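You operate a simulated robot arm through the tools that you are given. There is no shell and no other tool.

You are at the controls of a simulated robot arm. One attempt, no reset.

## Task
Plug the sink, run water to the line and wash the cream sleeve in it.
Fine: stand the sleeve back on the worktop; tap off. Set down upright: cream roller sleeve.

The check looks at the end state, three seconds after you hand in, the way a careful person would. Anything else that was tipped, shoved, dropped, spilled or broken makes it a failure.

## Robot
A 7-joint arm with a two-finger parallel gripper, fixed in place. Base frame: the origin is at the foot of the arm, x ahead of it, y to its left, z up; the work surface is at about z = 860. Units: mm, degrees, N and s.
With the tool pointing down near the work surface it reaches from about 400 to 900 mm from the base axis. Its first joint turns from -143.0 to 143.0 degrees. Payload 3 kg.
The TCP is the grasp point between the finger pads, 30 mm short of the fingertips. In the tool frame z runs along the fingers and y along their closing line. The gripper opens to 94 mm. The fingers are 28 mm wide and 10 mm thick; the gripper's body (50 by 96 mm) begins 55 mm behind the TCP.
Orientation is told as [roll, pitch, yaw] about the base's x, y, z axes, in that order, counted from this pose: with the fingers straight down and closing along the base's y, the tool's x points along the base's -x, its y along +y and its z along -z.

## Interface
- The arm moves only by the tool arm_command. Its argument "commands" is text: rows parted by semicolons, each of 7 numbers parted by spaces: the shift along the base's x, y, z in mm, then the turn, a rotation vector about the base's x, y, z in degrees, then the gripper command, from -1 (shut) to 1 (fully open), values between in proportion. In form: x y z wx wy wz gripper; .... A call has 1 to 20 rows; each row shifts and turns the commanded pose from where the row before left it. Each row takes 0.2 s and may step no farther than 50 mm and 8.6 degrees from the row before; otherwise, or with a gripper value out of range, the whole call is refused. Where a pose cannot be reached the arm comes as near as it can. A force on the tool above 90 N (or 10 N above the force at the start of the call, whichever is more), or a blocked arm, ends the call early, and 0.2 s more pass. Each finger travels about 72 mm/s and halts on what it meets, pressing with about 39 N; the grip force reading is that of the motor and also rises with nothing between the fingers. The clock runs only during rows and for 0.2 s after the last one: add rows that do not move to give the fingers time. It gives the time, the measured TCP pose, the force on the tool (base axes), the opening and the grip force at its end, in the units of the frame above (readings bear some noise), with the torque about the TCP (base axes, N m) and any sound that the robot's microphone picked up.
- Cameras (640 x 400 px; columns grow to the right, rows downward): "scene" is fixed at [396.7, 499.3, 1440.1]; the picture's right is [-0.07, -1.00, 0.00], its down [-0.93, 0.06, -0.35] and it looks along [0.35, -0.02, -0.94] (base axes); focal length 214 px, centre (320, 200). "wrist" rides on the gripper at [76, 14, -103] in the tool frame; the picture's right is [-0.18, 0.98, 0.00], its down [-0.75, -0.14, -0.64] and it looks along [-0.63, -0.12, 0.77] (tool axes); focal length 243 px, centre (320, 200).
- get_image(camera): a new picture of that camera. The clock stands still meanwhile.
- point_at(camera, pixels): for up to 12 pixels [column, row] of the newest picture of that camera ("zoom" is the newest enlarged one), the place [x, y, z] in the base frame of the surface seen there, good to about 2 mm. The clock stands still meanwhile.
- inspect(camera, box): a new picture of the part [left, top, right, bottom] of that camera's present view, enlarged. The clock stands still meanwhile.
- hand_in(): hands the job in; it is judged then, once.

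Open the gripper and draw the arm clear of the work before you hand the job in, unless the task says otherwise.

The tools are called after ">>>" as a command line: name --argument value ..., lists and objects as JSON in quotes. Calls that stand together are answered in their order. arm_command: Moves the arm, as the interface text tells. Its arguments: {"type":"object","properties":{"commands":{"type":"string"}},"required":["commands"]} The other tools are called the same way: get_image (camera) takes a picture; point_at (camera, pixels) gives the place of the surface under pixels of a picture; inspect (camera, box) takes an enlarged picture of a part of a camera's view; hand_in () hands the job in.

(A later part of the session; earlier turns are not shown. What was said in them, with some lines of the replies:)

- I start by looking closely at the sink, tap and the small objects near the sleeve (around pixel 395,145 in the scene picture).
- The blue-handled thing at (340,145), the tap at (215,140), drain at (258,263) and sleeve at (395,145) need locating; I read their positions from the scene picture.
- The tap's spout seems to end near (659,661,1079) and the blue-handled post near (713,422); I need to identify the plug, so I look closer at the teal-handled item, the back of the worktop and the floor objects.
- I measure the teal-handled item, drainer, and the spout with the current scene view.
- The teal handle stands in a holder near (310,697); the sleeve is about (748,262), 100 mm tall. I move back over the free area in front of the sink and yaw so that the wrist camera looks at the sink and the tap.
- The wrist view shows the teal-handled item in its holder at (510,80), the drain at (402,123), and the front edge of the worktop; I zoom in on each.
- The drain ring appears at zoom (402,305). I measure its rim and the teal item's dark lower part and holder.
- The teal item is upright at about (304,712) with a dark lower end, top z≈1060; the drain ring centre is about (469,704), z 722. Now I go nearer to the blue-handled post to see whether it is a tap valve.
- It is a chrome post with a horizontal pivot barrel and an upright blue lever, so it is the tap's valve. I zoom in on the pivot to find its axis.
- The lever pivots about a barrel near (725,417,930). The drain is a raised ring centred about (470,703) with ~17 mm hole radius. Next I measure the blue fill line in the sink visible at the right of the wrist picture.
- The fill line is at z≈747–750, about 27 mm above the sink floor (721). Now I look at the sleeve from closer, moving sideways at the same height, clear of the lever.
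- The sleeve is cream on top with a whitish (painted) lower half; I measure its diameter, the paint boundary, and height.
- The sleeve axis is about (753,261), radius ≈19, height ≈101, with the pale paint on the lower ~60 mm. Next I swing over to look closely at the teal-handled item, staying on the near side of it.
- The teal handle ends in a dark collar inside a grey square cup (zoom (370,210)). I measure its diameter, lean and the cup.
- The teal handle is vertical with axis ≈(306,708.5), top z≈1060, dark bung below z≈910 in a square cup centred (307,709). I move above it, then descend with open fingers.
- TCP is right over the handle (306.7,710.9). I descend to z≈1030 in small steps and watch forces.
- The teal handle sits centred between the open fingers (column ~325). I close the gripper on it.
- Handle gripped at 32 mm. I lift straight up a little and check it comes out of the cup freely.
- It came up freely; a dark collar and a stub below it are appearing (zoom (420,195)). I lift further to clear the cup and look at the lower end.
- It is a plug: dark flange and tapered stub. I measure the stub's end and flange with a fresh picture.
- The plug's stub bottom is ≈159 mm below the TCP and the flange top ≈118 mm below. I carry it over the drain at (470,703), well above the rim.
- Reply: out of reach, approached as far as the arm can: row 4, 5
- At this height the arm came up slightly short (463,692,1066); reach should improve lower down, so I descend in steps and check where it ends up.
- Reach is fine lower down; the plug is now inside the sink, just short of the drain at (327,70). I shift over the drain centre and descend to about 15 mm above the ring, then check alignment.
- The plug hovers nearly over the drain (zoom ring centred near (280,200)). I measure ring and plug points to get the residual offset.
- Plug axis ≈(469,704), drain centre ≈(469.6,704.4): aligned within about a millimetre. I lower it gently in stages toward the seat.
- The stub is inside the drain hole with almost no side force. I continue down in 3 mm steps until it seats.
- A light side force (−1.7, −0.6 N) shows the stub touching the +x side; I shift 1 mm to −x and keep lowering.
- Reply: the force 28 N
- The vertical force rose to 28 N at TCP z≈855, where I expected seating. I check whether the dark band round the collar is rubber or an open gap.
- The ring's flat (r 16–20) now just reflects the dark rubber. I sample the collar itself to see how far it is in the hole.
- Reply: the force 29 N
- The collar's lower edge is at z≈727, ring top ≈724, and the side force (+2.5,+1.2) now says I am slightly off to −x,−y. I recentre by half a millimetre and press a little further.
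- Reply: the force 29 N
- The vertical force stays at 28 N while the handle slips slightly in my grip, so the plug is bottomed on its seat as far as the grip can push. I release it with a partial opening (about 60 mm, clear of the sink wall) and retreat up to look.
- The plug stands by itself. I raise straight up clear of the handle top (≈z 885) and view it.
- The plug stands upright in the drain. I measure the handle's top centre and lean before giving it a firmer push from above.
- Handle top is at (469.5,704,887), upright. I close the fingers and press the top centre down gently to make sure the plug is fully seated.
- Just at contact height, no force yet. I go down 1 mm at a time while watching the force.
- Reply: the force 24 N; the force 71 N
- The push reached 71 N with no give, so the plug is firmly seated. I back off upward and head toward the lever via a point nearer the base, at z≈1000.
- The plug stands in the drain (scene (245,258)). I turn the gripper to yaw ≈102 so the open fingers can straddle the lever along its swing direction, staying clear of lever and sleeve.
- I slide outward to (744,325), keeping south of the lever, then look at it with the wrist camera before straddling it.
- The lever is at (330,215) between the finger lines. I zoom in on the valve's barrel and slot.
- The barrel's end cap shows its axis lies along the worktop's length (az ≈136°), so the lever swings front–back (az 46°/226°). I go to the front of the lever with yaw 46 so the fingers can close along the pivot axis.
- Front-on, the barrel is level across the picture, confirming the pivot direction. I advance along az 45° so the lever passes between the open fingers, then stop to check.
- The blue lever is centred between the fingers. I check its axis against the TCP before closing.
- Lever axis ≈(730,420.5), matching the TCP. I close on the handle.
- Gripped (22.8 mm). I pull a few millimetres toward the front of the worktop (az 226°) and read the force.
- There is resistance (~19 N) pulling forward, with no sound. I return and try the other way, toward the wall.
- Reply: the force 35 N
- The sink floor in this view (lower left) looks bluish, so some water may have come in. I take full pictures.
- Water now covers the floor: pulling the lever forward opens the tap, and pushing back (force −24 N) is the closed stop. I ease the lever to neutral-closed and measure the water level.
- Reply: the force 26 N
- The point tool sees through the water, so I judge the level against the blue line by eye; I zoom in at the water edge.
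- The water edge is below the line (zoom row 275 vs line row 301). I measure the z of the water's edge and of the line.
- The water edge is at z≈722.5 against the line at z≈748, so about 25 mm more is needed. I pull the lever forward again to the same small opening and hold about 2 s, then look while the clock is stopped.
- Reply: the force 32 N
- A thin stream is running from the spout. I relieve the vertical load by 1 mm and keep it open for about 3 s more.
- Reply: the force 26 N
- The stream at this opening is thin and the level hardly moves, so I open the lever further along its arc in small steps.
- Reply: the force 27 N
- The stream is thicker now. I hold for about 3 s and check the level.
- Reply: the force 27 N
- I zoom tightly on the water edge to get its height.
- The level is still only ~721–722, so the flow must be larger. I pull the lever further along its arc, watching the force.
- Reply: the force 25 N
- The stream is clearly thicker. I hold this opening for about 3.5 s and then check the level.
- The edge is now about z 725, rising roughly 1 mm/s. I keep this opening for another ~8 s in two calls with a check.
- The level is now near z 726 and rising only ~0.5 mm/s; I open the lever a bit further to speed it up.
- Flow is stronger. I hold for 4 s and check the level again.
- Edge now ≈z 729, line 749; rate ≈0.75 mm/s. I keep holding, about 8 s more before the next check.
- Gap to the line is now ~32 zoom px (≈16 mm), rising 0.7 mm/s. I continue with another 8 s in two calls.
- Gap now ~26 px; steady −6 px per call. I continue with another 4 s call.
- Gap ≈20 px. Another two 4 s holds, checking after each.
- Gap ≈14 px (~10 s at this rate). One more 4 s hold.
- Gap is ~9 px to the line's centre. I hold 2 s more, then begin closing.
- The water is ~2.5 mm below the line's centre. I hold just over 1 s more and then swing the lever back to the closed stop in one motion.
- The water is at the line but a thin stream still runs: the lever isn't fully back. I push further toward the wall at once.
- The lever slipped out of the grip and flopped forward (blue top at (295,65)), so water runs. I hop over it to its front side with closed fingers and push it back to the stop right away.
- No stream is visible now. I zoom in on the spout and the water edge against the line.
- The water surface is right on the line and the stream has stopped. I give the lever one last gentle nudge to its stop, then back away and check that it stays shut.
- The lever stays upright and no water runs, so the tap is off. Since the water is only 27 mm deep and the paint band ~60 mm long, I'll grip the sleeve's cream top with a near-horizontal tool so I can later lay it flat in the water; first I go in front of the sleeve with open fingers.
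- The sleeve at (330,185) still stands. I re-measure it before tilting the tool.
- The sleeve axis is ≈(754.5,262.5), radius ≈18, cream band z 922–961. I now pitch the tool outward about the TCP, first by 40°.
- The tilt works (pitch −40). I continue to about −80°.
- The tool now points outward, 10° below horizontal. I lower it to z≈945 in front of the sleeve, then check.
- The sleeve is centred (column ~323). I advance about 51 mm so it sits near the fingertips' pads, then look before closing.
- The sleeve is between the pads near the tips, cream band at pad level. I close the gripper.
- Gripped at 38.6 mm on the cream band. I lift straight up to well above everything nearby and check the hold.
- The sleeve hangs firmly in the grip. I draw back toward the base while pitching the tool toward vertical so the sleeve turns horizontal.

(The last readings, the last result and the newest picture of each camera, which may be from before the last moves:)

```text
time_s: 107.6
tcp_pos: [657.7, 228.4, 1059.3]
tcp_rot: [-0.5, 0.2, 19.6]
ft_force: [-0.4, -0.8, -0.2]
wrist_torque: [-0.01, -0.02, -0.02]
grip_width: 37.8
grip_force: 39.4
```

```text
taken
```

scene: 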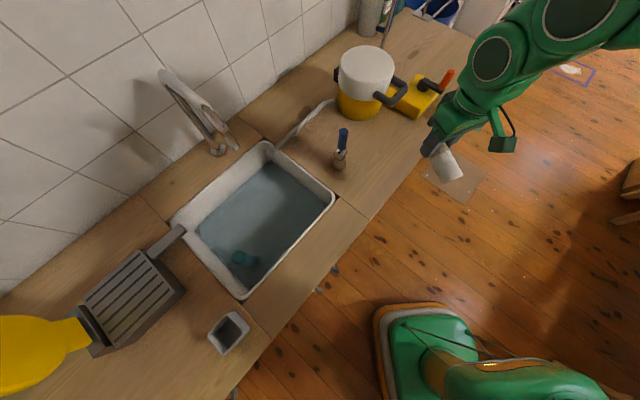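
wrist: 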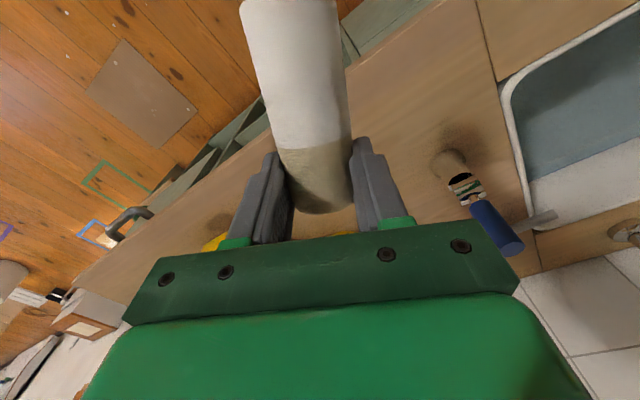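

The sleeve is now nearly horizontal with the painted end toward me. I carry it around, inside the lever's radius, to above the sink's right-front area, turning yaw to ≈105.

>>> arm_command --commands "-19.5 38.3 0 0 0 7.1 -1;-19.5 38.3 0 0 0 7.1 -1;-19.5 38.3 0 0 0 7.1 -1;-19.5 38.3 0 0 0 7.1 -1;-19.5 38.3 0 0 0 7.1 -1;-15 35 -15 0 0 7.1 -1;-15 35 -15 0 0 7.1 -1;-15 35 -15 0 0 7.1 -1;-15 35 -15 0 0 7.1 -1;0 0 0 0 0 7.1 -1;0 0 0 0 0 7.1 -1;0 0 0 0 0 7.1 -1;0 0 0 0 0 0 -1"

>>> get_image --camera "wrist"

>>> get_image --camera "scene"

```text
time_s: 110.4
tcp_pos: [498.7, 559.6, 998.3]
tcp_rot: [-0.5, 0.0, 105.0]
ft_force: [0.2, -0.6, -0.4]
wrist_torque: [0.02, -0.01, -0.03]
grip_width: 37.5
grip_force: 39.0
```

```text
taken
```

wrist: 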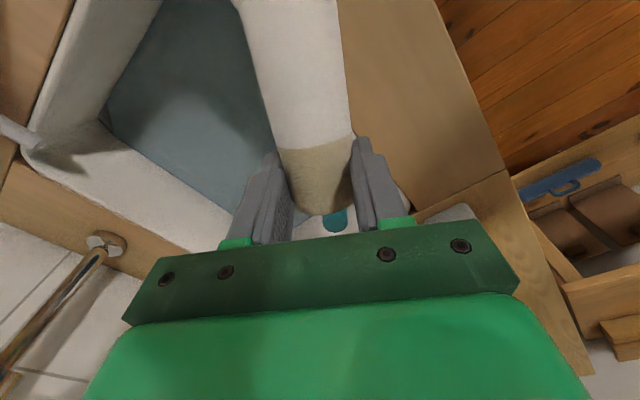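

```text
taken
```

scene: 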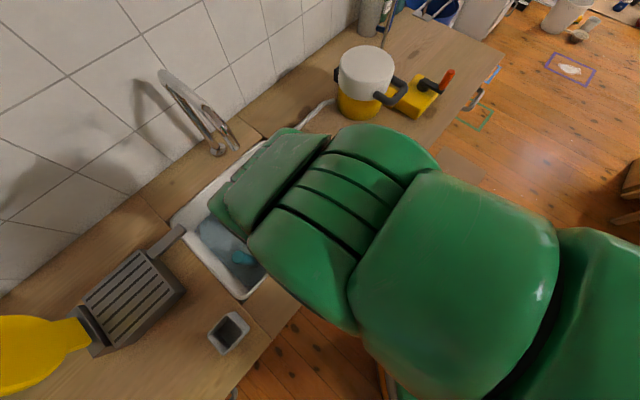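

Everything is clear so far. I move out over the sink to about (552,645,940) while adding 8° tilt so that the sleeve becomes level.

>>> arm_command --commands "18 28.5 -19 -3.9 -1.05 0 -1;18 28.5 -19 -3.8 -1.0 0 -1;17.3 28.4 -20 0 0 0 -1;0 0 0 0 0 0 -1;0 0 0 0 0 0 -1"

>>> get_image --camera "wrist"

>>> get_image --camera "scene"

```text
time_s: 111.6
tcp_pos: [553.9, 645.0, 940.5]
tcp_rot: [-0.6, 7.9, 104.8]
ft_force: [0.1, 0.2, -0.9]
wrist_torque: [0.01, 0.0, 0.01]
grip_width: 37.5
grip_force: 38.9
```

```text
taken
```

wrist: 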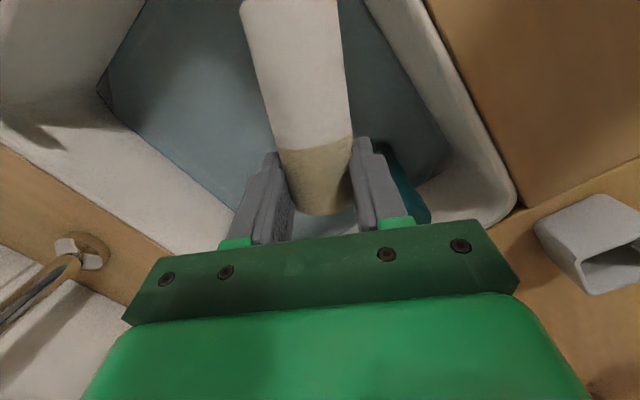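

```text
taken
```

scene: 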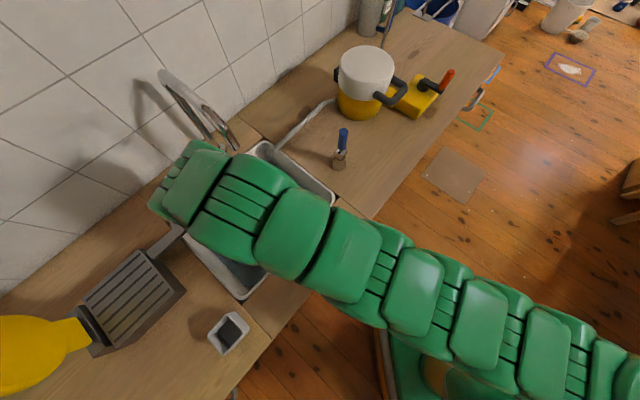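

The sleeve is above the water, clear of plug and spout. I turn 12° more so it lies more along the sink's length, then lower it inside the rim to just above the water.

>>> arm_command --commands "0 0 0 0 0 6 -1;0 0 0 0 0 6 -1;0 0 -30 0 0 0 -1;0 0 -30 0 0 0 -1;0 0 -30 0 0 0 -1;0 0 -30 0 0 0 -1;0 0 0 0 0 0 -1"

>>> get_image --camera "wrist"

>>> get_image --camera "scene"

```text
time_s: 113.2
tcp_pos: [552.7, 644.4, 820.5]
tcp_rot: [-0.5, 7.9, 116.8]
ft_force: [0.1, 0.6, -1.0]
wrist_torque: [-0.01, 0.0, 0.01]
grip_width: 37.6
grip_force: 38.9
```

```text
taken
```

wrist: 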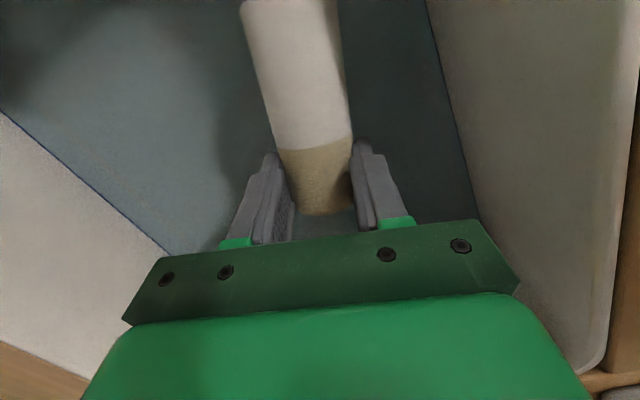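

```text
taken
```

scene: 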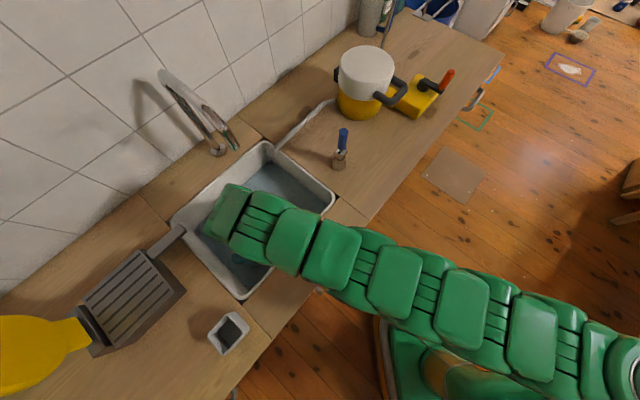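

Inside the sink with no contact. I check the sleeve's level and position by measuring points along its top side.

>>> point_at --camera "wrist" --pixels '[[290, 10], [295, 50], [303, 100], [312, 140], [318, 170], [322, 200], [275, 140], [345, 130], [260, 60], [335, 50], [320, 212], [245, 5]]'

```text
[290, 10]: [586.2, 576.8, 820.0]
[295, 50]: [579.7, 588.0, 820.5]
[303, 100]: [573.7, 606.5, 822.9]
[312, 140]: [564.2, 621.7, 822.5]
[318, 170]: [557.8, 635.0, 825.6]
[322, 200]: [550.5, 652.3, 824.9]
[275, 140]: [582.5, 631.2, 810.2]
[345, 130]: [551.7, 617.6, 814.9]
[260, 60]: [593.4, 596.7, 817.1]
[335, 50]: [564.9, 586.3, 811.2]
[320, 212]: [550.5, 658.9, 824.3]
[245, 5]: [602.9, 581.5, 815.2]
```

The sleeve is within ~3° of level; its underside is at z≈781, so I lower it about 56 mm until it nearly rests on the sink floor, under water to about 3/4 of its diameter.

>>> arm_command --commands "0 0 -20 0 0 0 -1;0 0 -15 0 0 0 -1;0 0 -12 0 0 0 -1;0 0 -6 0 0 0 -1;0 0 -3 0 0 0 -1;0 0 0 0 0 0 -1"

>>> get_image --camera "wrist"

>>> get_image --camera "scene"

```text
time_s: 114.6
tcp_pos: [552.8, 643.8, 764.1]
tcp_rot: [-0.5, 7.9, 116.8]
ft_force: [0.0, -0.2, 0.0]
wrist_torque: [-0.01, -0.01, -0.04]
grip_width: 37.5
grip_force: 38.8
```

```text
taken
```

wrist: 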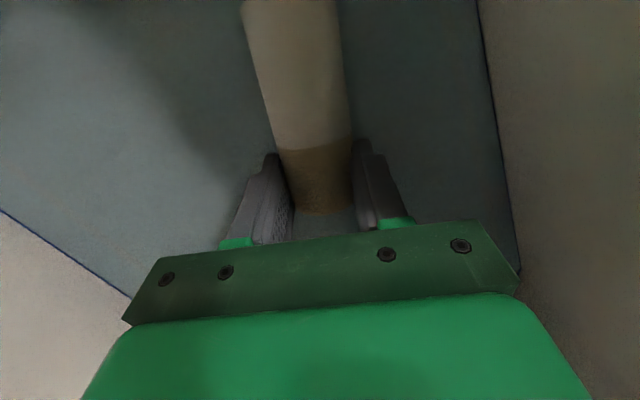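

```text
taken
```

scene: 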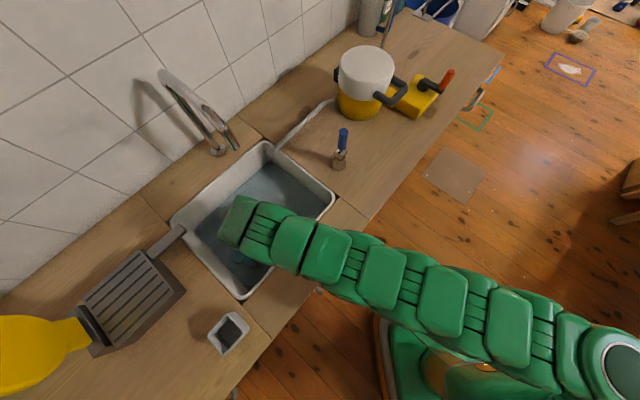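

The sleeve lies in the water and the pale band already looks more beige. I agitate it gently to and fro along the sink's length for 4 s.

>>> arm_command --commands "7 -7 0 0 0 0 -1;7 -7 0 0 0 0 -1;7 -7 0 0 0 0 -1;-7 7 0 0 0 0 -1;-7 7 0 0 0 0 -1;-7 7 0 0 0 0 -1;7 -7 0 0 0 0 -1;7 -7 0 0 0 0 -1;7 -7 0 0 0 0 -1;-7 7 0 0 0 0 -1;-7 7 0 0 0 0 -1;-7 7 0 0 0 0 -1;7 -7 0 0 0 0 -1;7 -7 0 0 0 0 -1;7 -7 0 0 0 0 -1;-7 7 0 0 0 0 -1;-7 7 0 0 0 0 -1;-7 7 0 0 0 0 -1"

>>> get_image --camera "wrist"

>>> inspect --camera "wrist" --box '[220, 0, 400, 230]'

```text
time_s: 118.4
tcp_pos: [553.2, 645.4, 764.8]
tcp_rot: [-0.7, 7.9, 116.7]
ft_force: [0.1, -0.7, -0.5]
wrist_torque: [0.0, -0.01, 0.02]
grip_width: 37.5
grip_force: 39.0
```

```text
taken
```

wrist: 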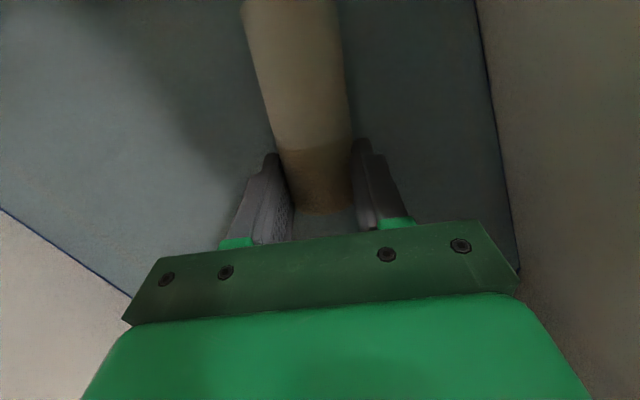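

```text
1.74 times, centred on (310, 115) of wrist
```

zoom: 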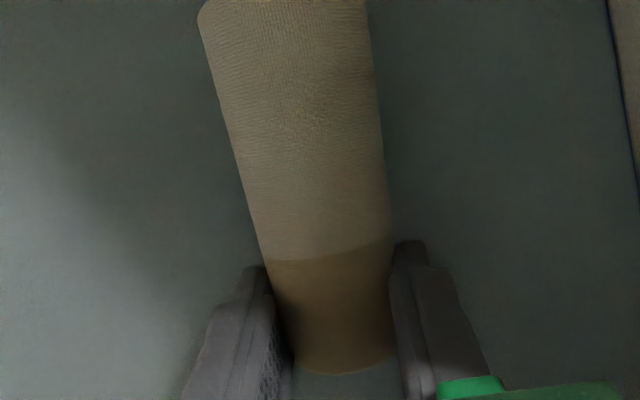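

It works: the whole pale band is turning cream as it's washed. I keep agitating.

>>> arm_command --commands "7 -7 0 0 0 0 -1;7 -7 0 0 0 0 -1;7 -7 0 0 0 0 -1;-7 7 0 0 0 0 -1;-7 7 0 0 0 0 -1;-7 7 0 0 0 0 -1;7 -7 0 0 0 0 -1;7 -7 0 0 0 0 -1;7 -7 0 0 0 0 -1;-7 7 0 0 0 0 -1;-7 7 0 0 0 0 -1;-7 7 0 0 0 0 -1;7 -7 0 0 0 0 -1;7 -7 0 0 0 0 -1;7 -7 0 0 0 0 -1;-7 7 0 0 0 0 -1;-7 7 0 0 0 0 -1;-7 7 0 0 0 0 -1"

>>> inspect --camera "wrist" --box '[220, 0, 400, 230]'

```text
time_s: 122.2
tcp_pos: [553.1, 646.0, 764.8]
tcp_rot: [-0.7, 7.9, 116.7]
ft_force: [-0.2, -0.3, 1.1]
wrist_torque: [-0.01, -0.02, -0.01]
grip_width: 37.6
grip_force: 38.7
```

```text
1.74 times, centred on (310, 115) of wrist
```

zoom: 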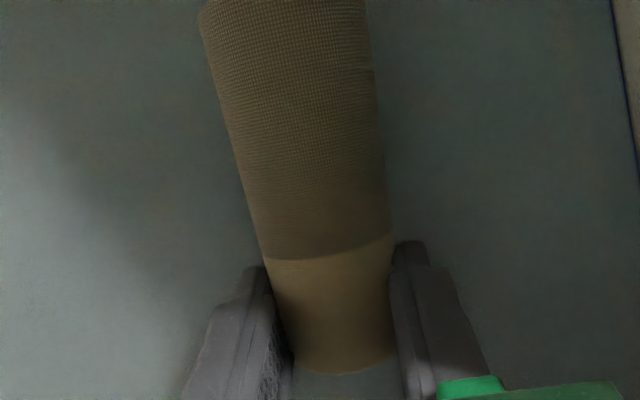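

The pale paint is gone from view; the band now shows the bare knit, a bit darker (wet) than the cream end. I do another round to be thorough and see if it still changes.

>>> arm_command --commands "7 -7 0 0 0 0 -1;7 -7 0 0 0 0 -1;7 -7 0 0 0 0 -1;-7 7 0 0 0 0 -1;-7 7 0 0 0 0 -1;-7 7 0 0 0 0 -1;7 -7 0 0 0 0 -1;7 -7 0 0 0 0 -1;7 -7 0 0 0 0 -1;-7 7 0 0 0 0 -1;-7 7 0 0 0 0 -1;-7 7 0 0 0 0 -1;7 -7 0 0 0 0 -1;7 -7 0 0 0 0 -1;7 -7 0 0 0 0 -1;-7 7 0 0 0 0 -1;-7 7 0 0 0 0 -1;-7 7 0 0 0 0 -1"

>>> inspect --camera "wrist" --box '[220, 0, 400, 230]'

>>> get_image --camera "scene"

```text
time_s: 126.0
tcp_pos: [553.0, 644.8, 764.9]
tcp_rot: [-0.6, 7.9, 116.7]
ft_force: [0.3, -0.4, -0.6]
wrist_torque: [0.02, -0.01, 0.01]
grip_width: 37.3
grip_force: 38.6
```

```text
1.74 times, centred on (310, 115) of wrist
```

zoom: 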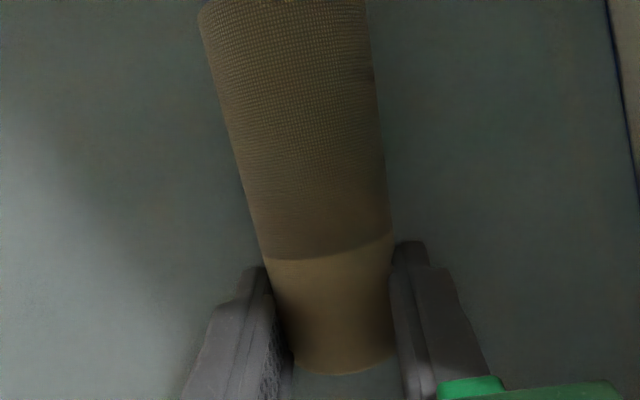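

```text
taken
```

scene: 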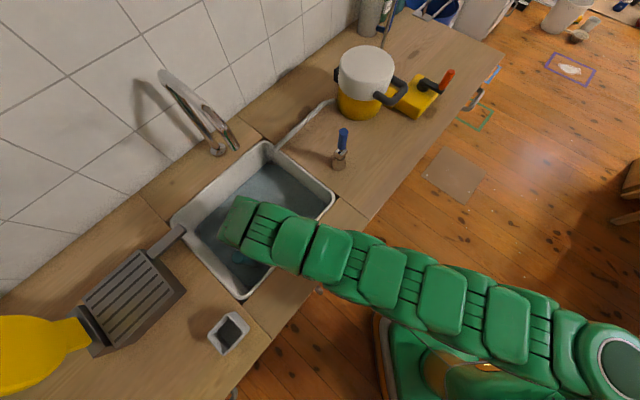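

No further change, so the wash looks complete. I lift it out and let it drip over the sink while I inspect it.

>>> arm_command --commands "0 0 15 0 0 0 -1;0 0 20 0 0 0 -1;0 0 25 0 0 0 -1;0 0 25 0 0 0 -1;0 0 25 0 0 0 -1;0 0 25 0 0 0 -1;0 0 25 0 0 0 -1;0 0 10 0 0 0 -1;0 0 0 0 0 0 -1;0 0 0 0 0 0 -1;0 0 0 0 0 0 -1;0 0 0 0 0 0 -1;0 0 0 0 0 0 -1;0 0 0 0 0 0 -1;0 0 0 0 0 0 -1;0 0 0 0 0 0 -1"

>>> get_image --camera "wrist"

>>> get_image --camera "scene"

```text
time_s: 129.4
tcp_pos: [553.2, 644.6, 933.9]
tcp_rot: [-0.5, 7.9, 116.8]
ft_force: [-0.9, 0.2, -1.2]
wrist_torque: [-0.01, 0.02, 0.0]
grip_width: 37.5
grip_force: 39.0
```

```text
taken
```

wrist: 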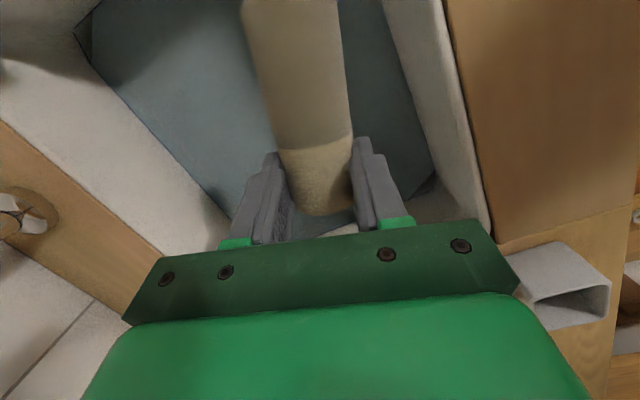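

```text
taken
```

scene: 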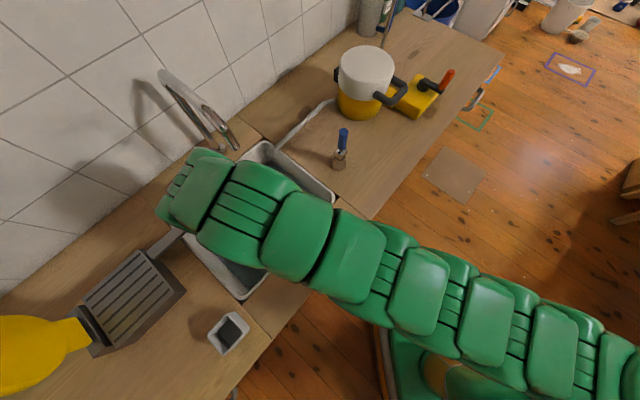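

The sleeve looks uniformly cream. I zoom in to check for residue, and let it drip a bit longer.

>>> inspect --camera "wrist" --box '[220, 0, 400, 230]'

>>> arm_command --commands "0 0 0 0 0 0 -1;0 0 0 0 0 0 -1;0 0 0 0 0 0 -1;0 0 0 0 0 0 -1;0 0 0 0 0 0 -1;0 0 0 0 0 0 -1;0 0 0 0 0 0 -1;0 0 0 0 0 0 -1;0 0 0 0 0 0 -1;0 0 0 0 0 0 -1;0 0 0 0 0 0 -1;0 0 0 0 0 0 -1;0 0 0 0 0 0 -1;0 0 0 0 0 0 -1;0 0 0 0 0 0 -1"

```text
1.74 times, centred on (310, 115) of wrist
```

zoom: 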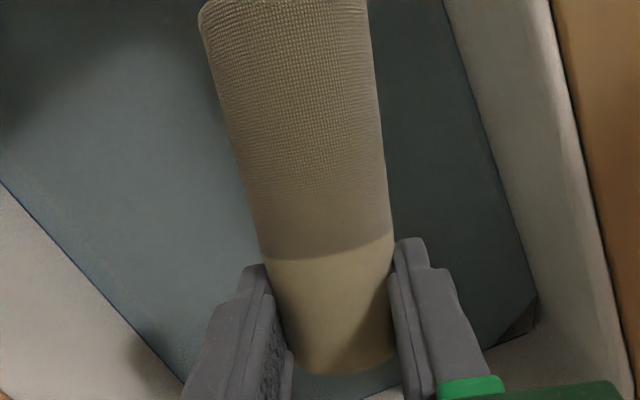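

```text
time_s: 132.6
tcp_pos: [553.7, 644.1, 934.1]
tcp_rot: [-0.6, 7.9, 116.8]
ft_force: [-0.6, 0.4, -0.6]
wrist_torque: [0.0, -0.01, 0.03]
grip_width: 37.6
grip_force: 39.1
```

The paint is gone; the washed band shows plain knit. I retrace the path out of the sink and back around toward the sleeve's place, undoing tilt and yaw.

>>> arm_command --commands "-18 -28 21 3.56 1.8 0 -1;-18 -28 21 3.56 1.8 0 -1;-18.5 -28.5 21.5 0 0 -8.1 -1;15 -35 15 0 0 -8.1 -1;15 -35 15 0 0 -8.1 -1;15 -35 15 0 0 -8.1 -1;15 -35 15 0 0 -8.1 -1;19.5 -38.3 0 0 0 -8.1 -1;19.5 -38.3 0 0 0 -8.1 -1;19.5 -38.3 0 0 0 -8.1 -1;19.5 -38.3 0 0 0 -8.1 -1;19.5 -38.3 0 0 0 -8.1 -1;0 0 0 0 0 -8.1 -1;0 0 0 0 0 -8.1 -1;0 0 0 0 0 0 -1"

>>> get_image --camera "scene"

>>> get_image --camera "wrist"

```text
time_s: 135.8
tcp_pos: [655.8, 229.1, 1057.6]
tcp_rot: [-0.5, 0.0, 19.5]
ft_force: [-0.2, 0.3, -0.5]
wrist_torque: [0.0, -0.02, 0.01]
grip_width: 37.8
grip_force: 39.3
```

```text
taken
```

scene: 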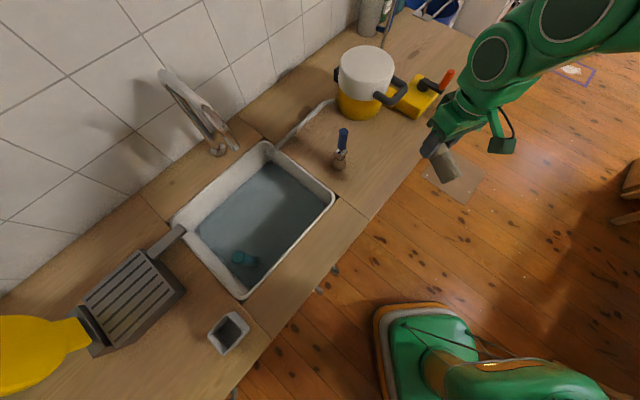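

```text
taken
```

wrist: 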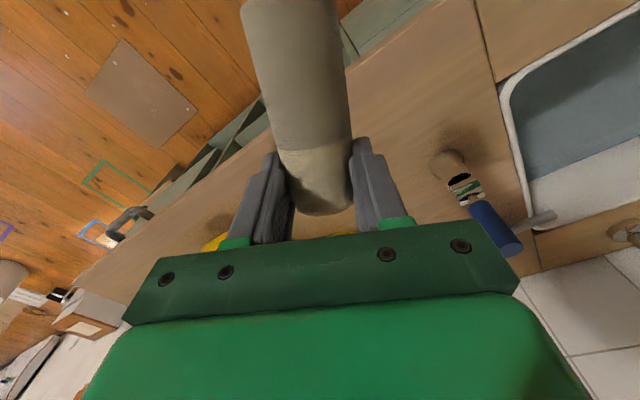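

In the same pose as before, the band is now the same tone as the rest. I zoom in on sleeve and sink from the scene camera to verify.

>>> inspect --camera "scene" --box '[410, 120, 490, 190]'

>>> inspect --camera "scene" --box '[160, 135, 350, 305]'

>>> inspect --camera "wrist" --box '[220, 0, 400, 230]'

```text
5.71 times, centred on (450, 155) of scene
```

zoom: 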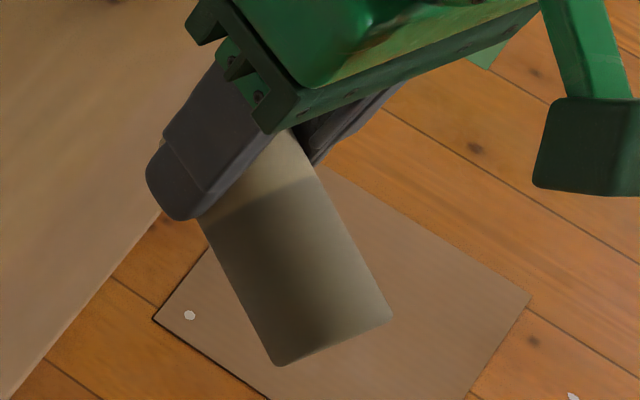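

```text
2.35 times, centred on (255, 220) of scene
```

zoom: 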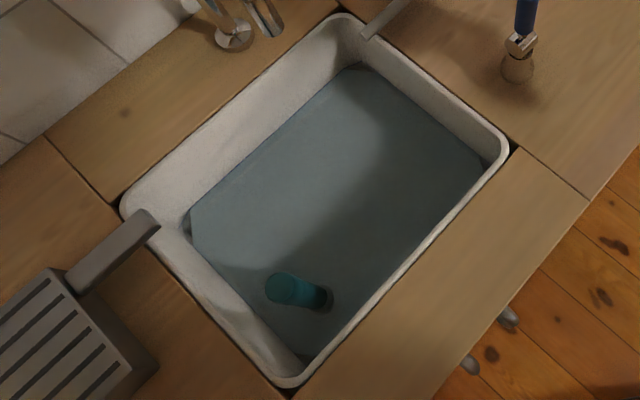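

```text
1.74 times, centred on (310, 115) of wrist
```

zoom: 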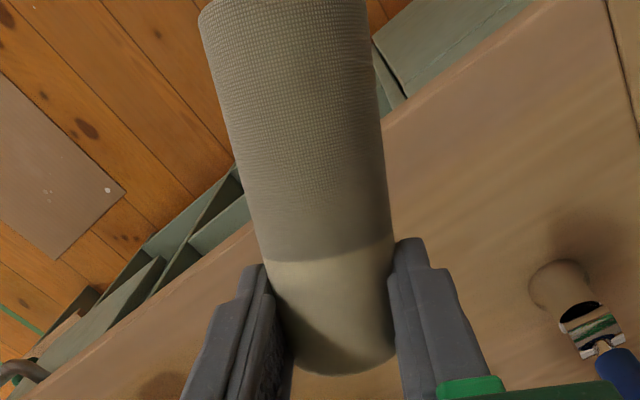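

The band is darker (wet) rather than white, on all visible sides — clean. Now I pitch the tool back to −80° while moving out over the sleeve's original spot, so the sleeve stands vertical.

>>> arm_command --commands "8 3 0 2.67 -7.54 0 -1;8 3 0 2.67 -7.54 0 -1;8 3 0 2.67 -7.54 0 -1;8 3 0 2.67 -7.54 0 -1;8 3 0 2.67 -7.54 0 -1;8 3 0 2.67 -7.54 0 -1;8 3 0 2.67 -7.54 0 -1;8 3 0 2.67 -7.54 0 -1;8 3 0 2.67 -7.54 0 -1;8 3 0 2.67 -7.54 0 -1;0 0 0 0 0 0 -1;0 0 0 0 0 0 -1"

>>> get_image --camera "scene"

>>> inspect --camera "scene" --box '[360, 60, 490, 180]'

>>> get_image --camera "wrist"

```text
time_s: 138.4
tcp_pos: [735.9, 259.4, 1059.0]
tcp_rot: [-0.8, -80.1, 20.0]
ft_force: [0.4, -0.2, 0.2]
wrist_torque: [0.02, -0.01, -0.01]
grip_width: 37.4
grip_force: 39.0
```

```text
taken
```

scene: 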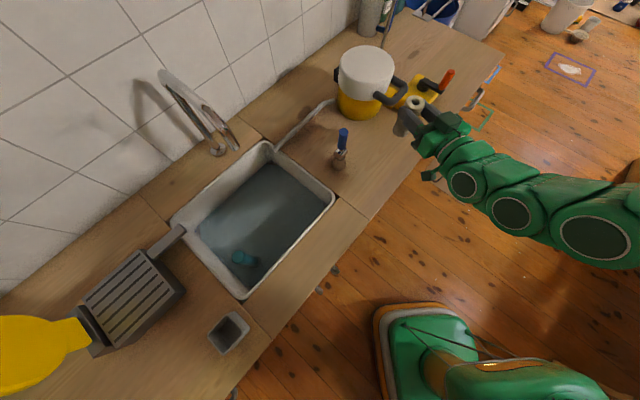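

```text
3.33 times, centred on (425, 120) of scene
```

zoom: 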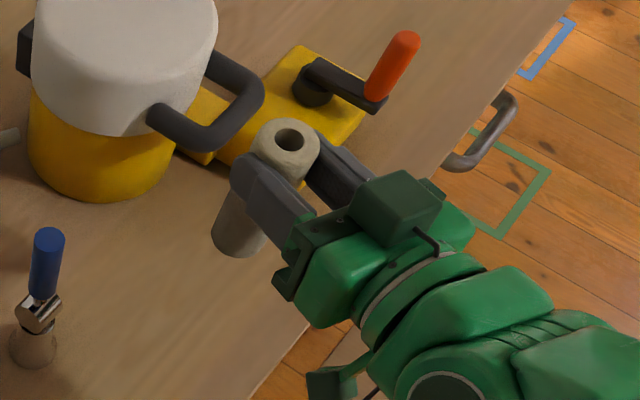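

```text
taken
```

wrist: 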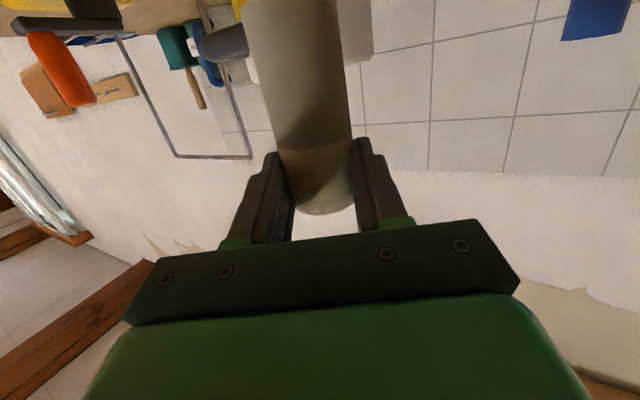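

The pose matches the grasp pose. I measure points along the sleeve to check it is vertical before lowering.

>>> point_at --camera "wrist" --pixels '[[293, 10], [298, 50], [305, 100], [313, 150], [318, 190], [250, 20], [340, 20], [265, 80], [345, 80], [277, 130], [349, 130], [325, 212]]'

>>> point_at --camera "scene" --pixels '[[402, 130], [398, 128], [406, 133], [405, 120], [411, 112], [418, 101], [411, 101], [421, 104], [396, 120], [393, 135], [400, 136], [420, 96]]'

```text
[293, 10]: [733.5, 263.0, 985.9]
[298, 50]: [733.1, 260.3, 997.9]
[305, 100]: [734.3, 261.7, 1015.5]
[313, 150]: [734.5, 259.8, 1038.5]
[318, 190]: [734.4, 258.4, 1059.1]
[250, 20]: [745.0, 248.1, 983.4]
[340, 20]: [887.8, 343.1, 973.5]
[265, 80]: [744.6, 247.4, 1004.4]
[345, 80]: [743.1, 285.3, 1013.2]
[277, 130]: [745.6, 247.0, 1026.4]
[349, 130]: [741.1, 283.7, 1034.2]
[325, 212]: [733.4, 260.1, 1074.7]
```

```text
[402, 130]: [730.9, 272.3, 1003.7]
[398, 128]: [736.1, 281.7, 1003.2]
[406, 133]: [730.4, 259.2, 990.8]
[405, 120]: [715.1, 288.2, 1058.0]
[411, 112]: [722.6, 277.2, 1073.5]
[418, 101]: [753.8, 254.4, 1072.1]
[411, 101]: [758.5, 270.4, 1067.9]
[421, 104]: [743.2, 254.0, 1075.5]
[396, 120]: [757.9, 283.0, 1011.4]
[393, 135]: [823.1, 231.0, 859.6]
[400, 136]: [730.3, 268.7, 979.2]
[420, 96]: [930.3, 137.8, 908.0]
```

The sleeve is vertical within about 1°, bottom ≈84.5 mm below the TCP. I lower it over its original spot, slowing near the worktop.

>>> arm_command --commands "0 0 -25 0 0 0 -1;0 0 -25 0 0 0 -1;0 0 -25 0 0 0 -1;0 0 -22 0 0 0 -1;0 0 -10 0 0 0 -1;0 0 -3 0 0 0 -1;0 0 0 0 0 0 -1"

>>> inspect --camera "scene" --box '[350, 90, 480, 210]'

```text
time_s: 140.0
tcp_pos: [735.9, 259.2, 947.4]
tcp_rot: [-0.9, -79.9, 19.9]
ft_force: [-0.3, 0.1, 0.6]
wrist_torque: [0.01, -0.01, 0.0]
grip_width: 37.3
grip_force: 39.0
```

```text
3.33 times, centred on (415, 150) of scene
```

zoom: 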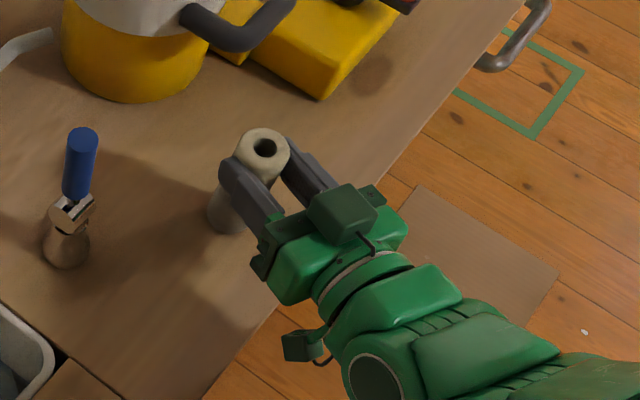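

About 2 mm above the surface. I go down in 0.7 mm steps to touch.

>>> arm_command --commands "0 0 -0.8 0 0 0 -1;0 0 -0.8 0 0 0 -1;0 0 -0.7 0 0 0 -1;0 0 0 0 0 0 -1"

```text
time_s: 141.0
tcp_pos: [735.8, 257.7, 944.4]
tcp_rot: [-0.9, -80.1, 19.8]
ft_force: [-0.8, 0.5, -0.2]
wrist_torque: [0.01, 0.0, 0.02]
grip_width: 37.6
grip_force: 39.1
```

>>> arm_command --commands "0 0 -0.6 0 0 0 -1;0 0 -0.4 0 0 0 -1;0 0 0 0 0 0 -1"

```text
time_s: 141.8
tcp_pos: [736.1, 259.5, 944.5]
tcp_rot: [-1.1, -80.0, 20.0]
ft_force: [0.5, 0.0, -0.2]
wrist_torque: [0.01, 0.01, -0.03]
grip_width: 37.4
grip_force: 38.9
```

Still no contact force; I continue down in half-millimetre steps.

>>> arm_command --commands "0 0 -0.5 0 0 0 -1;0 0 -0.5 0 0 0 -1;0 0 0 0 0 0 -1"

>>> inspect --camera "wrist" --box '[200, 0, 400, 120]'

```text
time_s: 142.6
tcp_pos: [735.3, 259.7, 943.4]
tcp_rot: [-1.1, -80.0, 20.0]
ft_force: [-0.2, -0.2, -0.4]
wrist_torque: [0.01, 0.0, 0.01]
grip_width: 37.4
grip_force: 39.4
```

```text
3.20 times, centred on (300, 60) of wrist
```

zoom: 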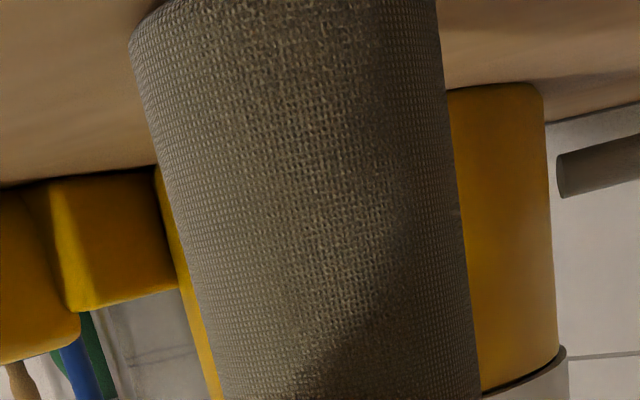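

>>> arm_command --commands "0 0 -0.5 0 0 0 -1;0 0 -0.5 0 0 0 -1;0 0 0 0 0 0 -1"

```text
time_s: 143.4
tcp_pos: [736.0, 258.8, 943.1]
tcp_rot: [-1.0, -80.0, 19.9]
ft_force: [0.3, -0.3, 0.0]
wrist_torque: [0.04, -0.01, 0.01]
grip_width: 37.5
grip_force: 38.9
```

Readings show no load yet at z 943; I keep stepping down carefully until the worktop pushes back.

>>> arm_command --commands "0 0 -0.5 0 0 0 -1;0 0 -0.5 0 0 0 -1;0 0 -0.5 0 0 0 -1;0 0 0 0 0 0 -1"

>>> inspect --camera "scene" --box '[370, 120, 430, 175]'

```text
time_s: 144.4
tcp_pos: [735.7, 259.6, 942.9]
tcp_rot: [-1.0, -80.1, 19.8]
ft_force: [-0.7, -0.6, 17.1]
wrist_torque: [0.11, 0.01, 0.01]
grip_width: 37.2
grip_force: 38.9
```

```text
7.27 times, centred on (400, 148) of scene
```

zoom: 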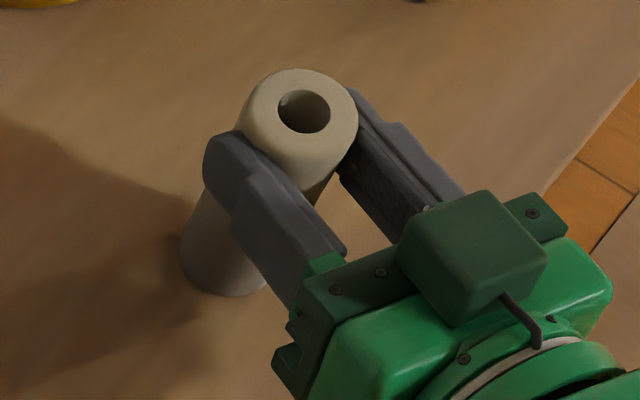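

Contact: 17 N with little torque, so the sleeve stands on the worktop. I ease off 0.4 mm and open the fingers gently.

>>> arm_command --commands "0 0 0.4 0 0 0 -1;0 0 0 0 0 0 -0.15;0 0 0 0 0 0 0.0;0 0 0 0 0 0 0.2;0 0 0 0 0 0 0.5;0 0 0 0 0 0 1;0 0 0 0 0 0 1;0 0 0 0 0 0 1"

>>> get_image --camera "wrist"

>>> inspect --camera "scene" --box '[350, 90, 480, 210]'

```text
time_s: 146.2
tcp_pos: [735.0, 259.8, 941.8]
tcp_rot: [-1.0, -80.1, 20.0]
ft_force: [0.5, 0.1, 0.0]
wrist_torque: [-0.02, 0.04, 0.0]
grip_width: 94.0
grip_force: 0.0
```

```text
taken
```

wrist: 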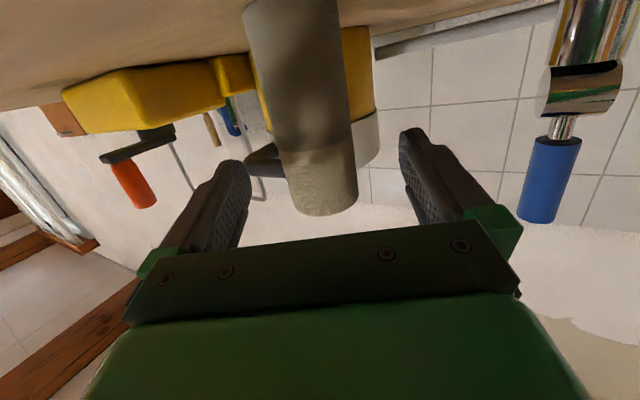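

```text
3.33 times, centred on (415, 150) of scene
```

zoom: 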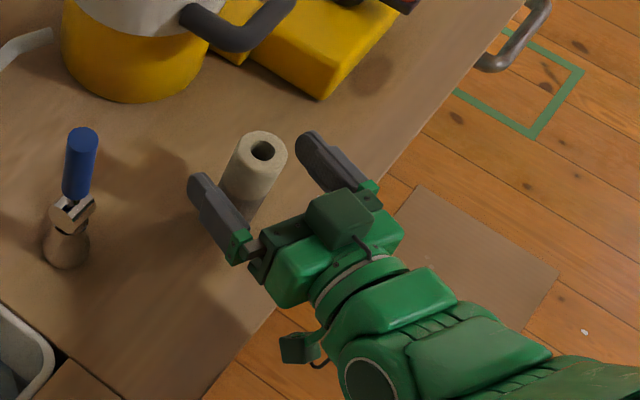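

The sleeve stands freely. I withdraw straight back along the approach line, then rise and pitch the tool back down.

>>> arm_command --commands "-15 -5.5 0 0 0 0 1;-25 -9 0 0 0 0 1;-30 -11 0 0 0 0 1;-20 -7 15 0 0 0 1;0 0 30 0 0 0 1;0 0 30 0 0 0 1;0 0 0 0 0 0 1"

>>> get_image --camera "scene"

>>> inspect --camera "scene" --box '[350, 90, 480, 210]'

>>> get_image --camera "wrist"

```text
time_s: 147.8
tcp_pos: [687.9, 238.2, 1023.3]
tcp_rot: [-1.0, -80.1, 19.9]
ft_force: [0.2, -0.1, 0.1]
wrist_torque: [0.02, 0.02, 0.03]
grip_width: 94.2
grip_force: 0.1
out of reach, approached as far as the arm can: row 3, 4
```

```text
taken
```

scene: 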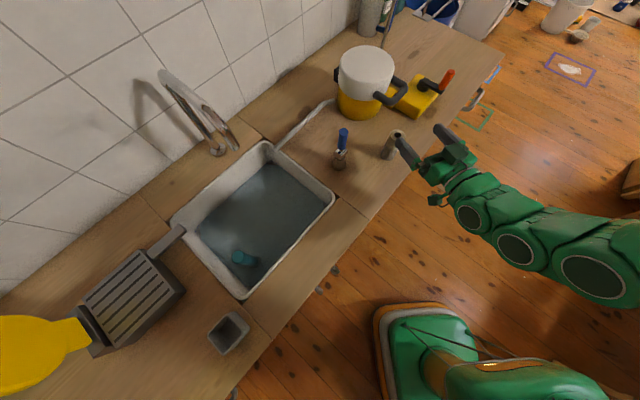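

```text
3.33 times, centred on (415, 150) of scene
```

zoom: 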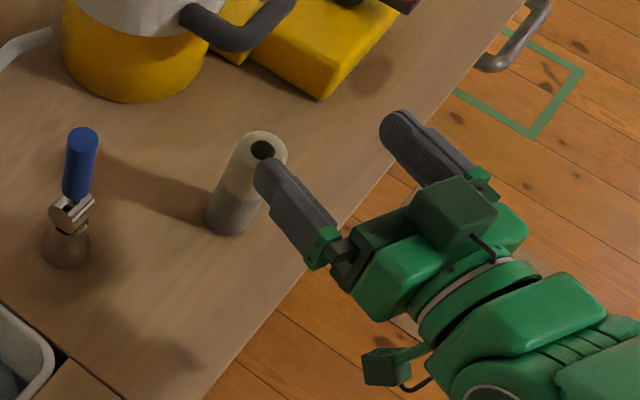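

```text
taken
```

wrist: 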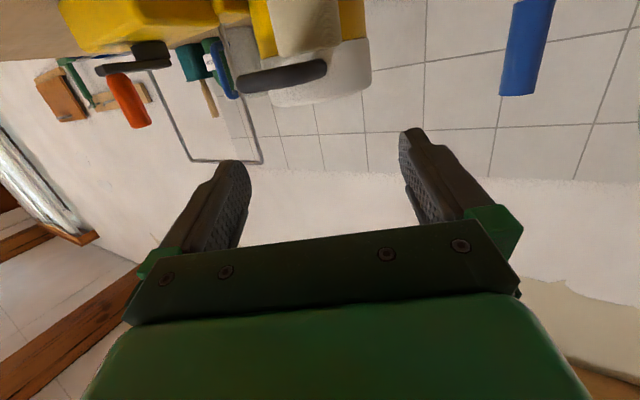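

The sleeve is upright and free, lever upright, plug in place. I pitch the tool back down while drawing in toward the base, to bring the arm clear and take a final look.

>>> arm_command --commands "0 0 8 -2.67 7.54 0 1;-2 -1 8 -2.67 7.54 0 1;-5 -2 8 -2.67 7.54 0 1;-8 -3 8 -2.67 7.54 0 1;-10 -4 8 -2.67 7.54 0 1;-10 -4 8 -2.67 7.54 0 1;-10 -4 8 -2.67 7.54 0 1;-10 -4 8 -2.67 7.54 0 1;-10 -4 5 -2.67 7.54 0 1;-10 -4 5 -2.67 7.54 0 1;0 0 0 0 0 0 1"

>>> get_image --camera "scene"

>>> get_image --camera "wrist"

>>> inspect --camera "scene" --box '[160, 135, 350, 305]'

>>> inspect --camera "scene" --box '[320, 100, 430, 180]'

```text
time_s: 150.2
tcp_pos: [612.6, 208.4, 1096.4]
tcp_rot: [-0.6, 0.2, 19.6]
ft_force: [-0.5, 0.6, -0.6]
wrist_torque: [0.01, -0.01, -0.01]
grip_width: 94.0
grip_force: 0.0
```

```text
taken
```

scene: 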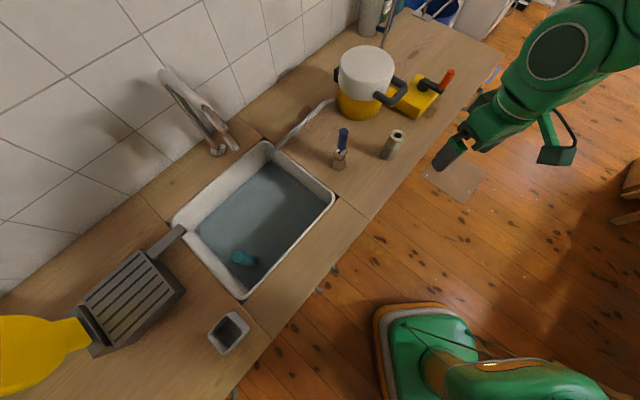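

```text
taken
```

wrist: 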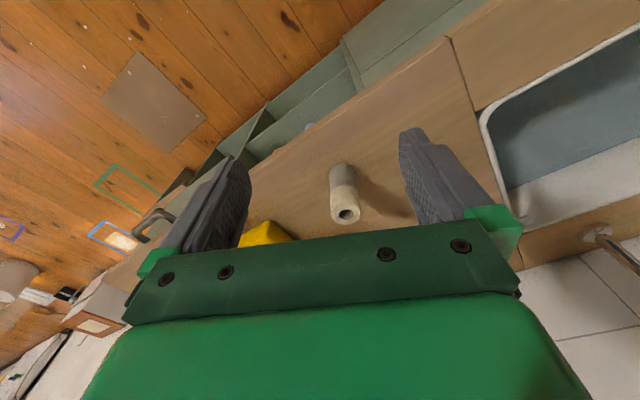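

```text
2.35 times, centred on (255, 220) of scene
```

zoom: 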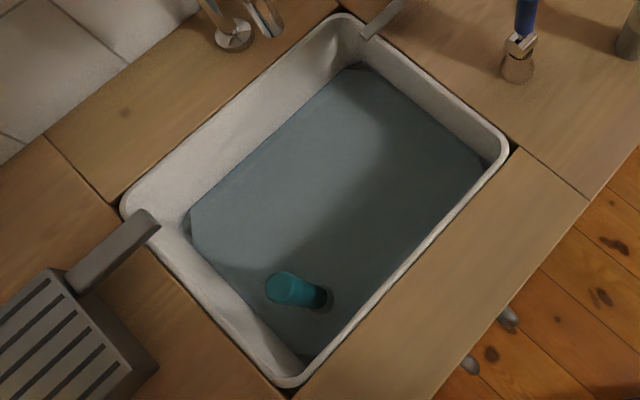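

```text
5.00 times, centred on (375, 140) of scene
```

zoom: 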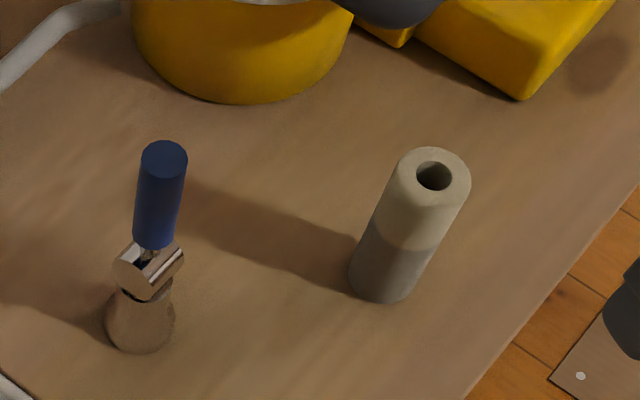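

The lever is upright, the tap isn't running, and the sleeve stands. I look closer at the sleeve's band and at the water level before finishing.

>>> inspect --camera "wrist" --box '[310, 150, 380, 230]'

>>> inspect --camera "scene" --box '[370, 115, 420, 170]'

>>> inspect --camera "scene" --box '[190, 140, 290, 240]'

>>> inspect --camera "wrist" --box '[470, 30, 640, 230]'

```text
5.00 times, centred on (345, 190) of wrist
```

zoom: 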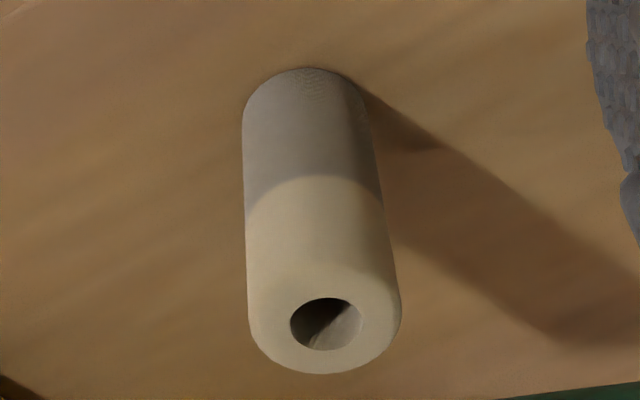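

```text
7.27 times, centred on (395, 142) of scene
```

zoom: 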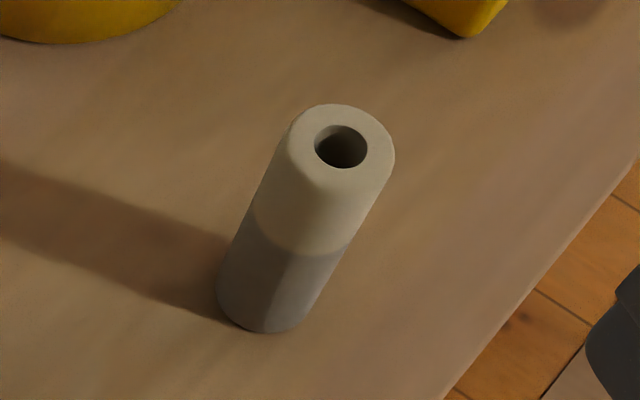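

```text
4.00 times, centred on (240, 190) of scene
```

zoom: 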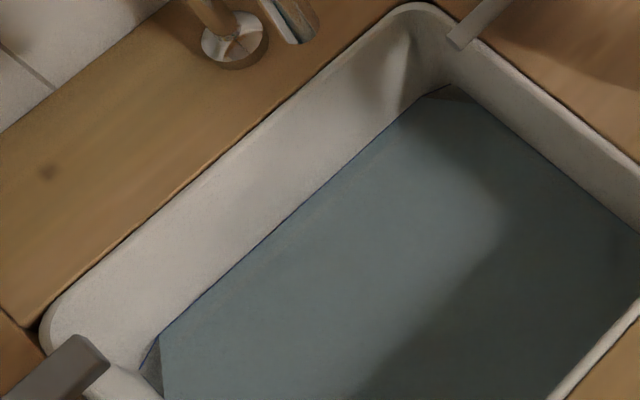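

```text
2.00 times, centred on (555, 130) of wrist
```

zoom: 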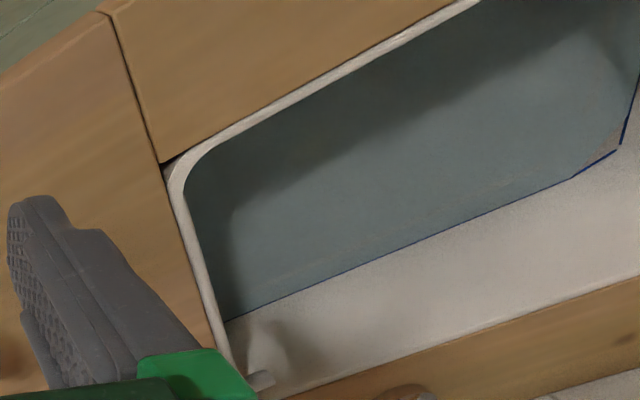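

Water sits on the blue line and isn't dropping, so plug and tap are tight; the sleeve's band shows no white paint. I check the lever's position against its original upright reading and raise the arm clear.

>>> arm_command --commands "-10 0 25 0 0 0 1;-10 0 25 0 0 0 1;-10 0 25 0 0 0 1;0 0 0 0 0 0 1;0 0 0 0 0 0 1"

>>> get_image --camera "scene"

>>> point_at --camera "scene" --pixels '[[343, 131], [341, 152], [339, 164], [342, 145], [400, 134], [389, 155], [384, 154], [397, 130], [240, 256], [232, 317], [242, 328], [222, 352]]'

>>> inspect --camera "scene" --box '[190, 110, 290, 200]'

```text
time_s: 151.4
tcp_pos: [580.3, 208.3, 1172.3]
tcp_rot: [-0.6, 0.0, 19.6]
ft_force: [0.6, 0.7, 0.7]
wrist_torque: [0.03, 0.02, 0.0]
grip_width: 93.9
grip_force: 0.0
```

```text
taken
```

scene: 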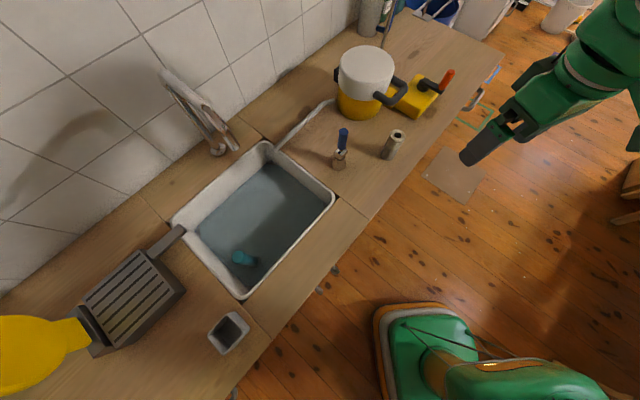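

```text
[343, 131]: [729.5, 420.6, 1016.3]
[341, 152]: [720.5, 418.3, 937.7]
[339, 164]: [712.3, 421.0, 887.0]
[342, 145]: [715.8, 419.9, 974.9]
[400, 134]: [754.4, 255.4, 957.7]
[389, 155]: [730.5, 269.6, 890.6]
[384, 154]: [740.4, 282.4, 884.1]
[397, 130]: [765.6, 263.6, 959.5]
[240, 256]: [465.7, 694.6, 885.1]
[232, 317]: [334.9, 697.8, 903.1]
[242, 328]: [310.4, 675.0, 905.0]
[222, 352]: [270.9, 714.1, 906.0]
```

```text
4.44 times, centred on (240, 155) of scene
```

zoom: 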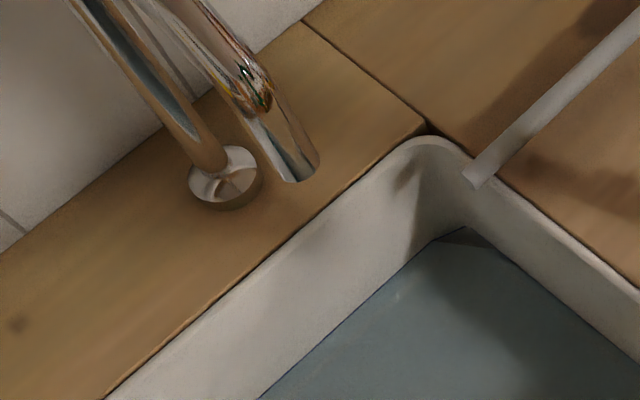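

Final check: the lever is back at its original upright position (729,420,1016) and nothing is running. The water is on the line, the plug is seated, the sleeve is clean and standing at its old spot, the cup hasn't moved, and the gripper is open and clear. I hand in.

>>> hand_in

```text
The job is handed in.
```

I finished the job and handed it in. The result of the check wasn't reported back to me.

- **Plug:** It is pushed into the drain. It took about 70 N with no give, and the water level did not drop afterwards.
- **Water:** The sink is filled to the blue line, about 27 mm deep.
- **Tap:** It is off. The lever slipped out of the grip while I was closing it and flopped open for about two seconds. I pushed it back to its stop, and the water still ended on the line. The lever is back where it started and nothing is running.
- **Sleeve:** I washed it lying flat in the water until the white paint band was gone. That band now looks darker than the cream end, which I take to be wetness rather than leftover paint. The sleeve stands upright on the worktop within a few millimetres of where it was.
- **Everything else:** The plug's cup hasn't moved, and the pictures show nothing tipped, shoved or spilled. The gripper is open and clear of the work.
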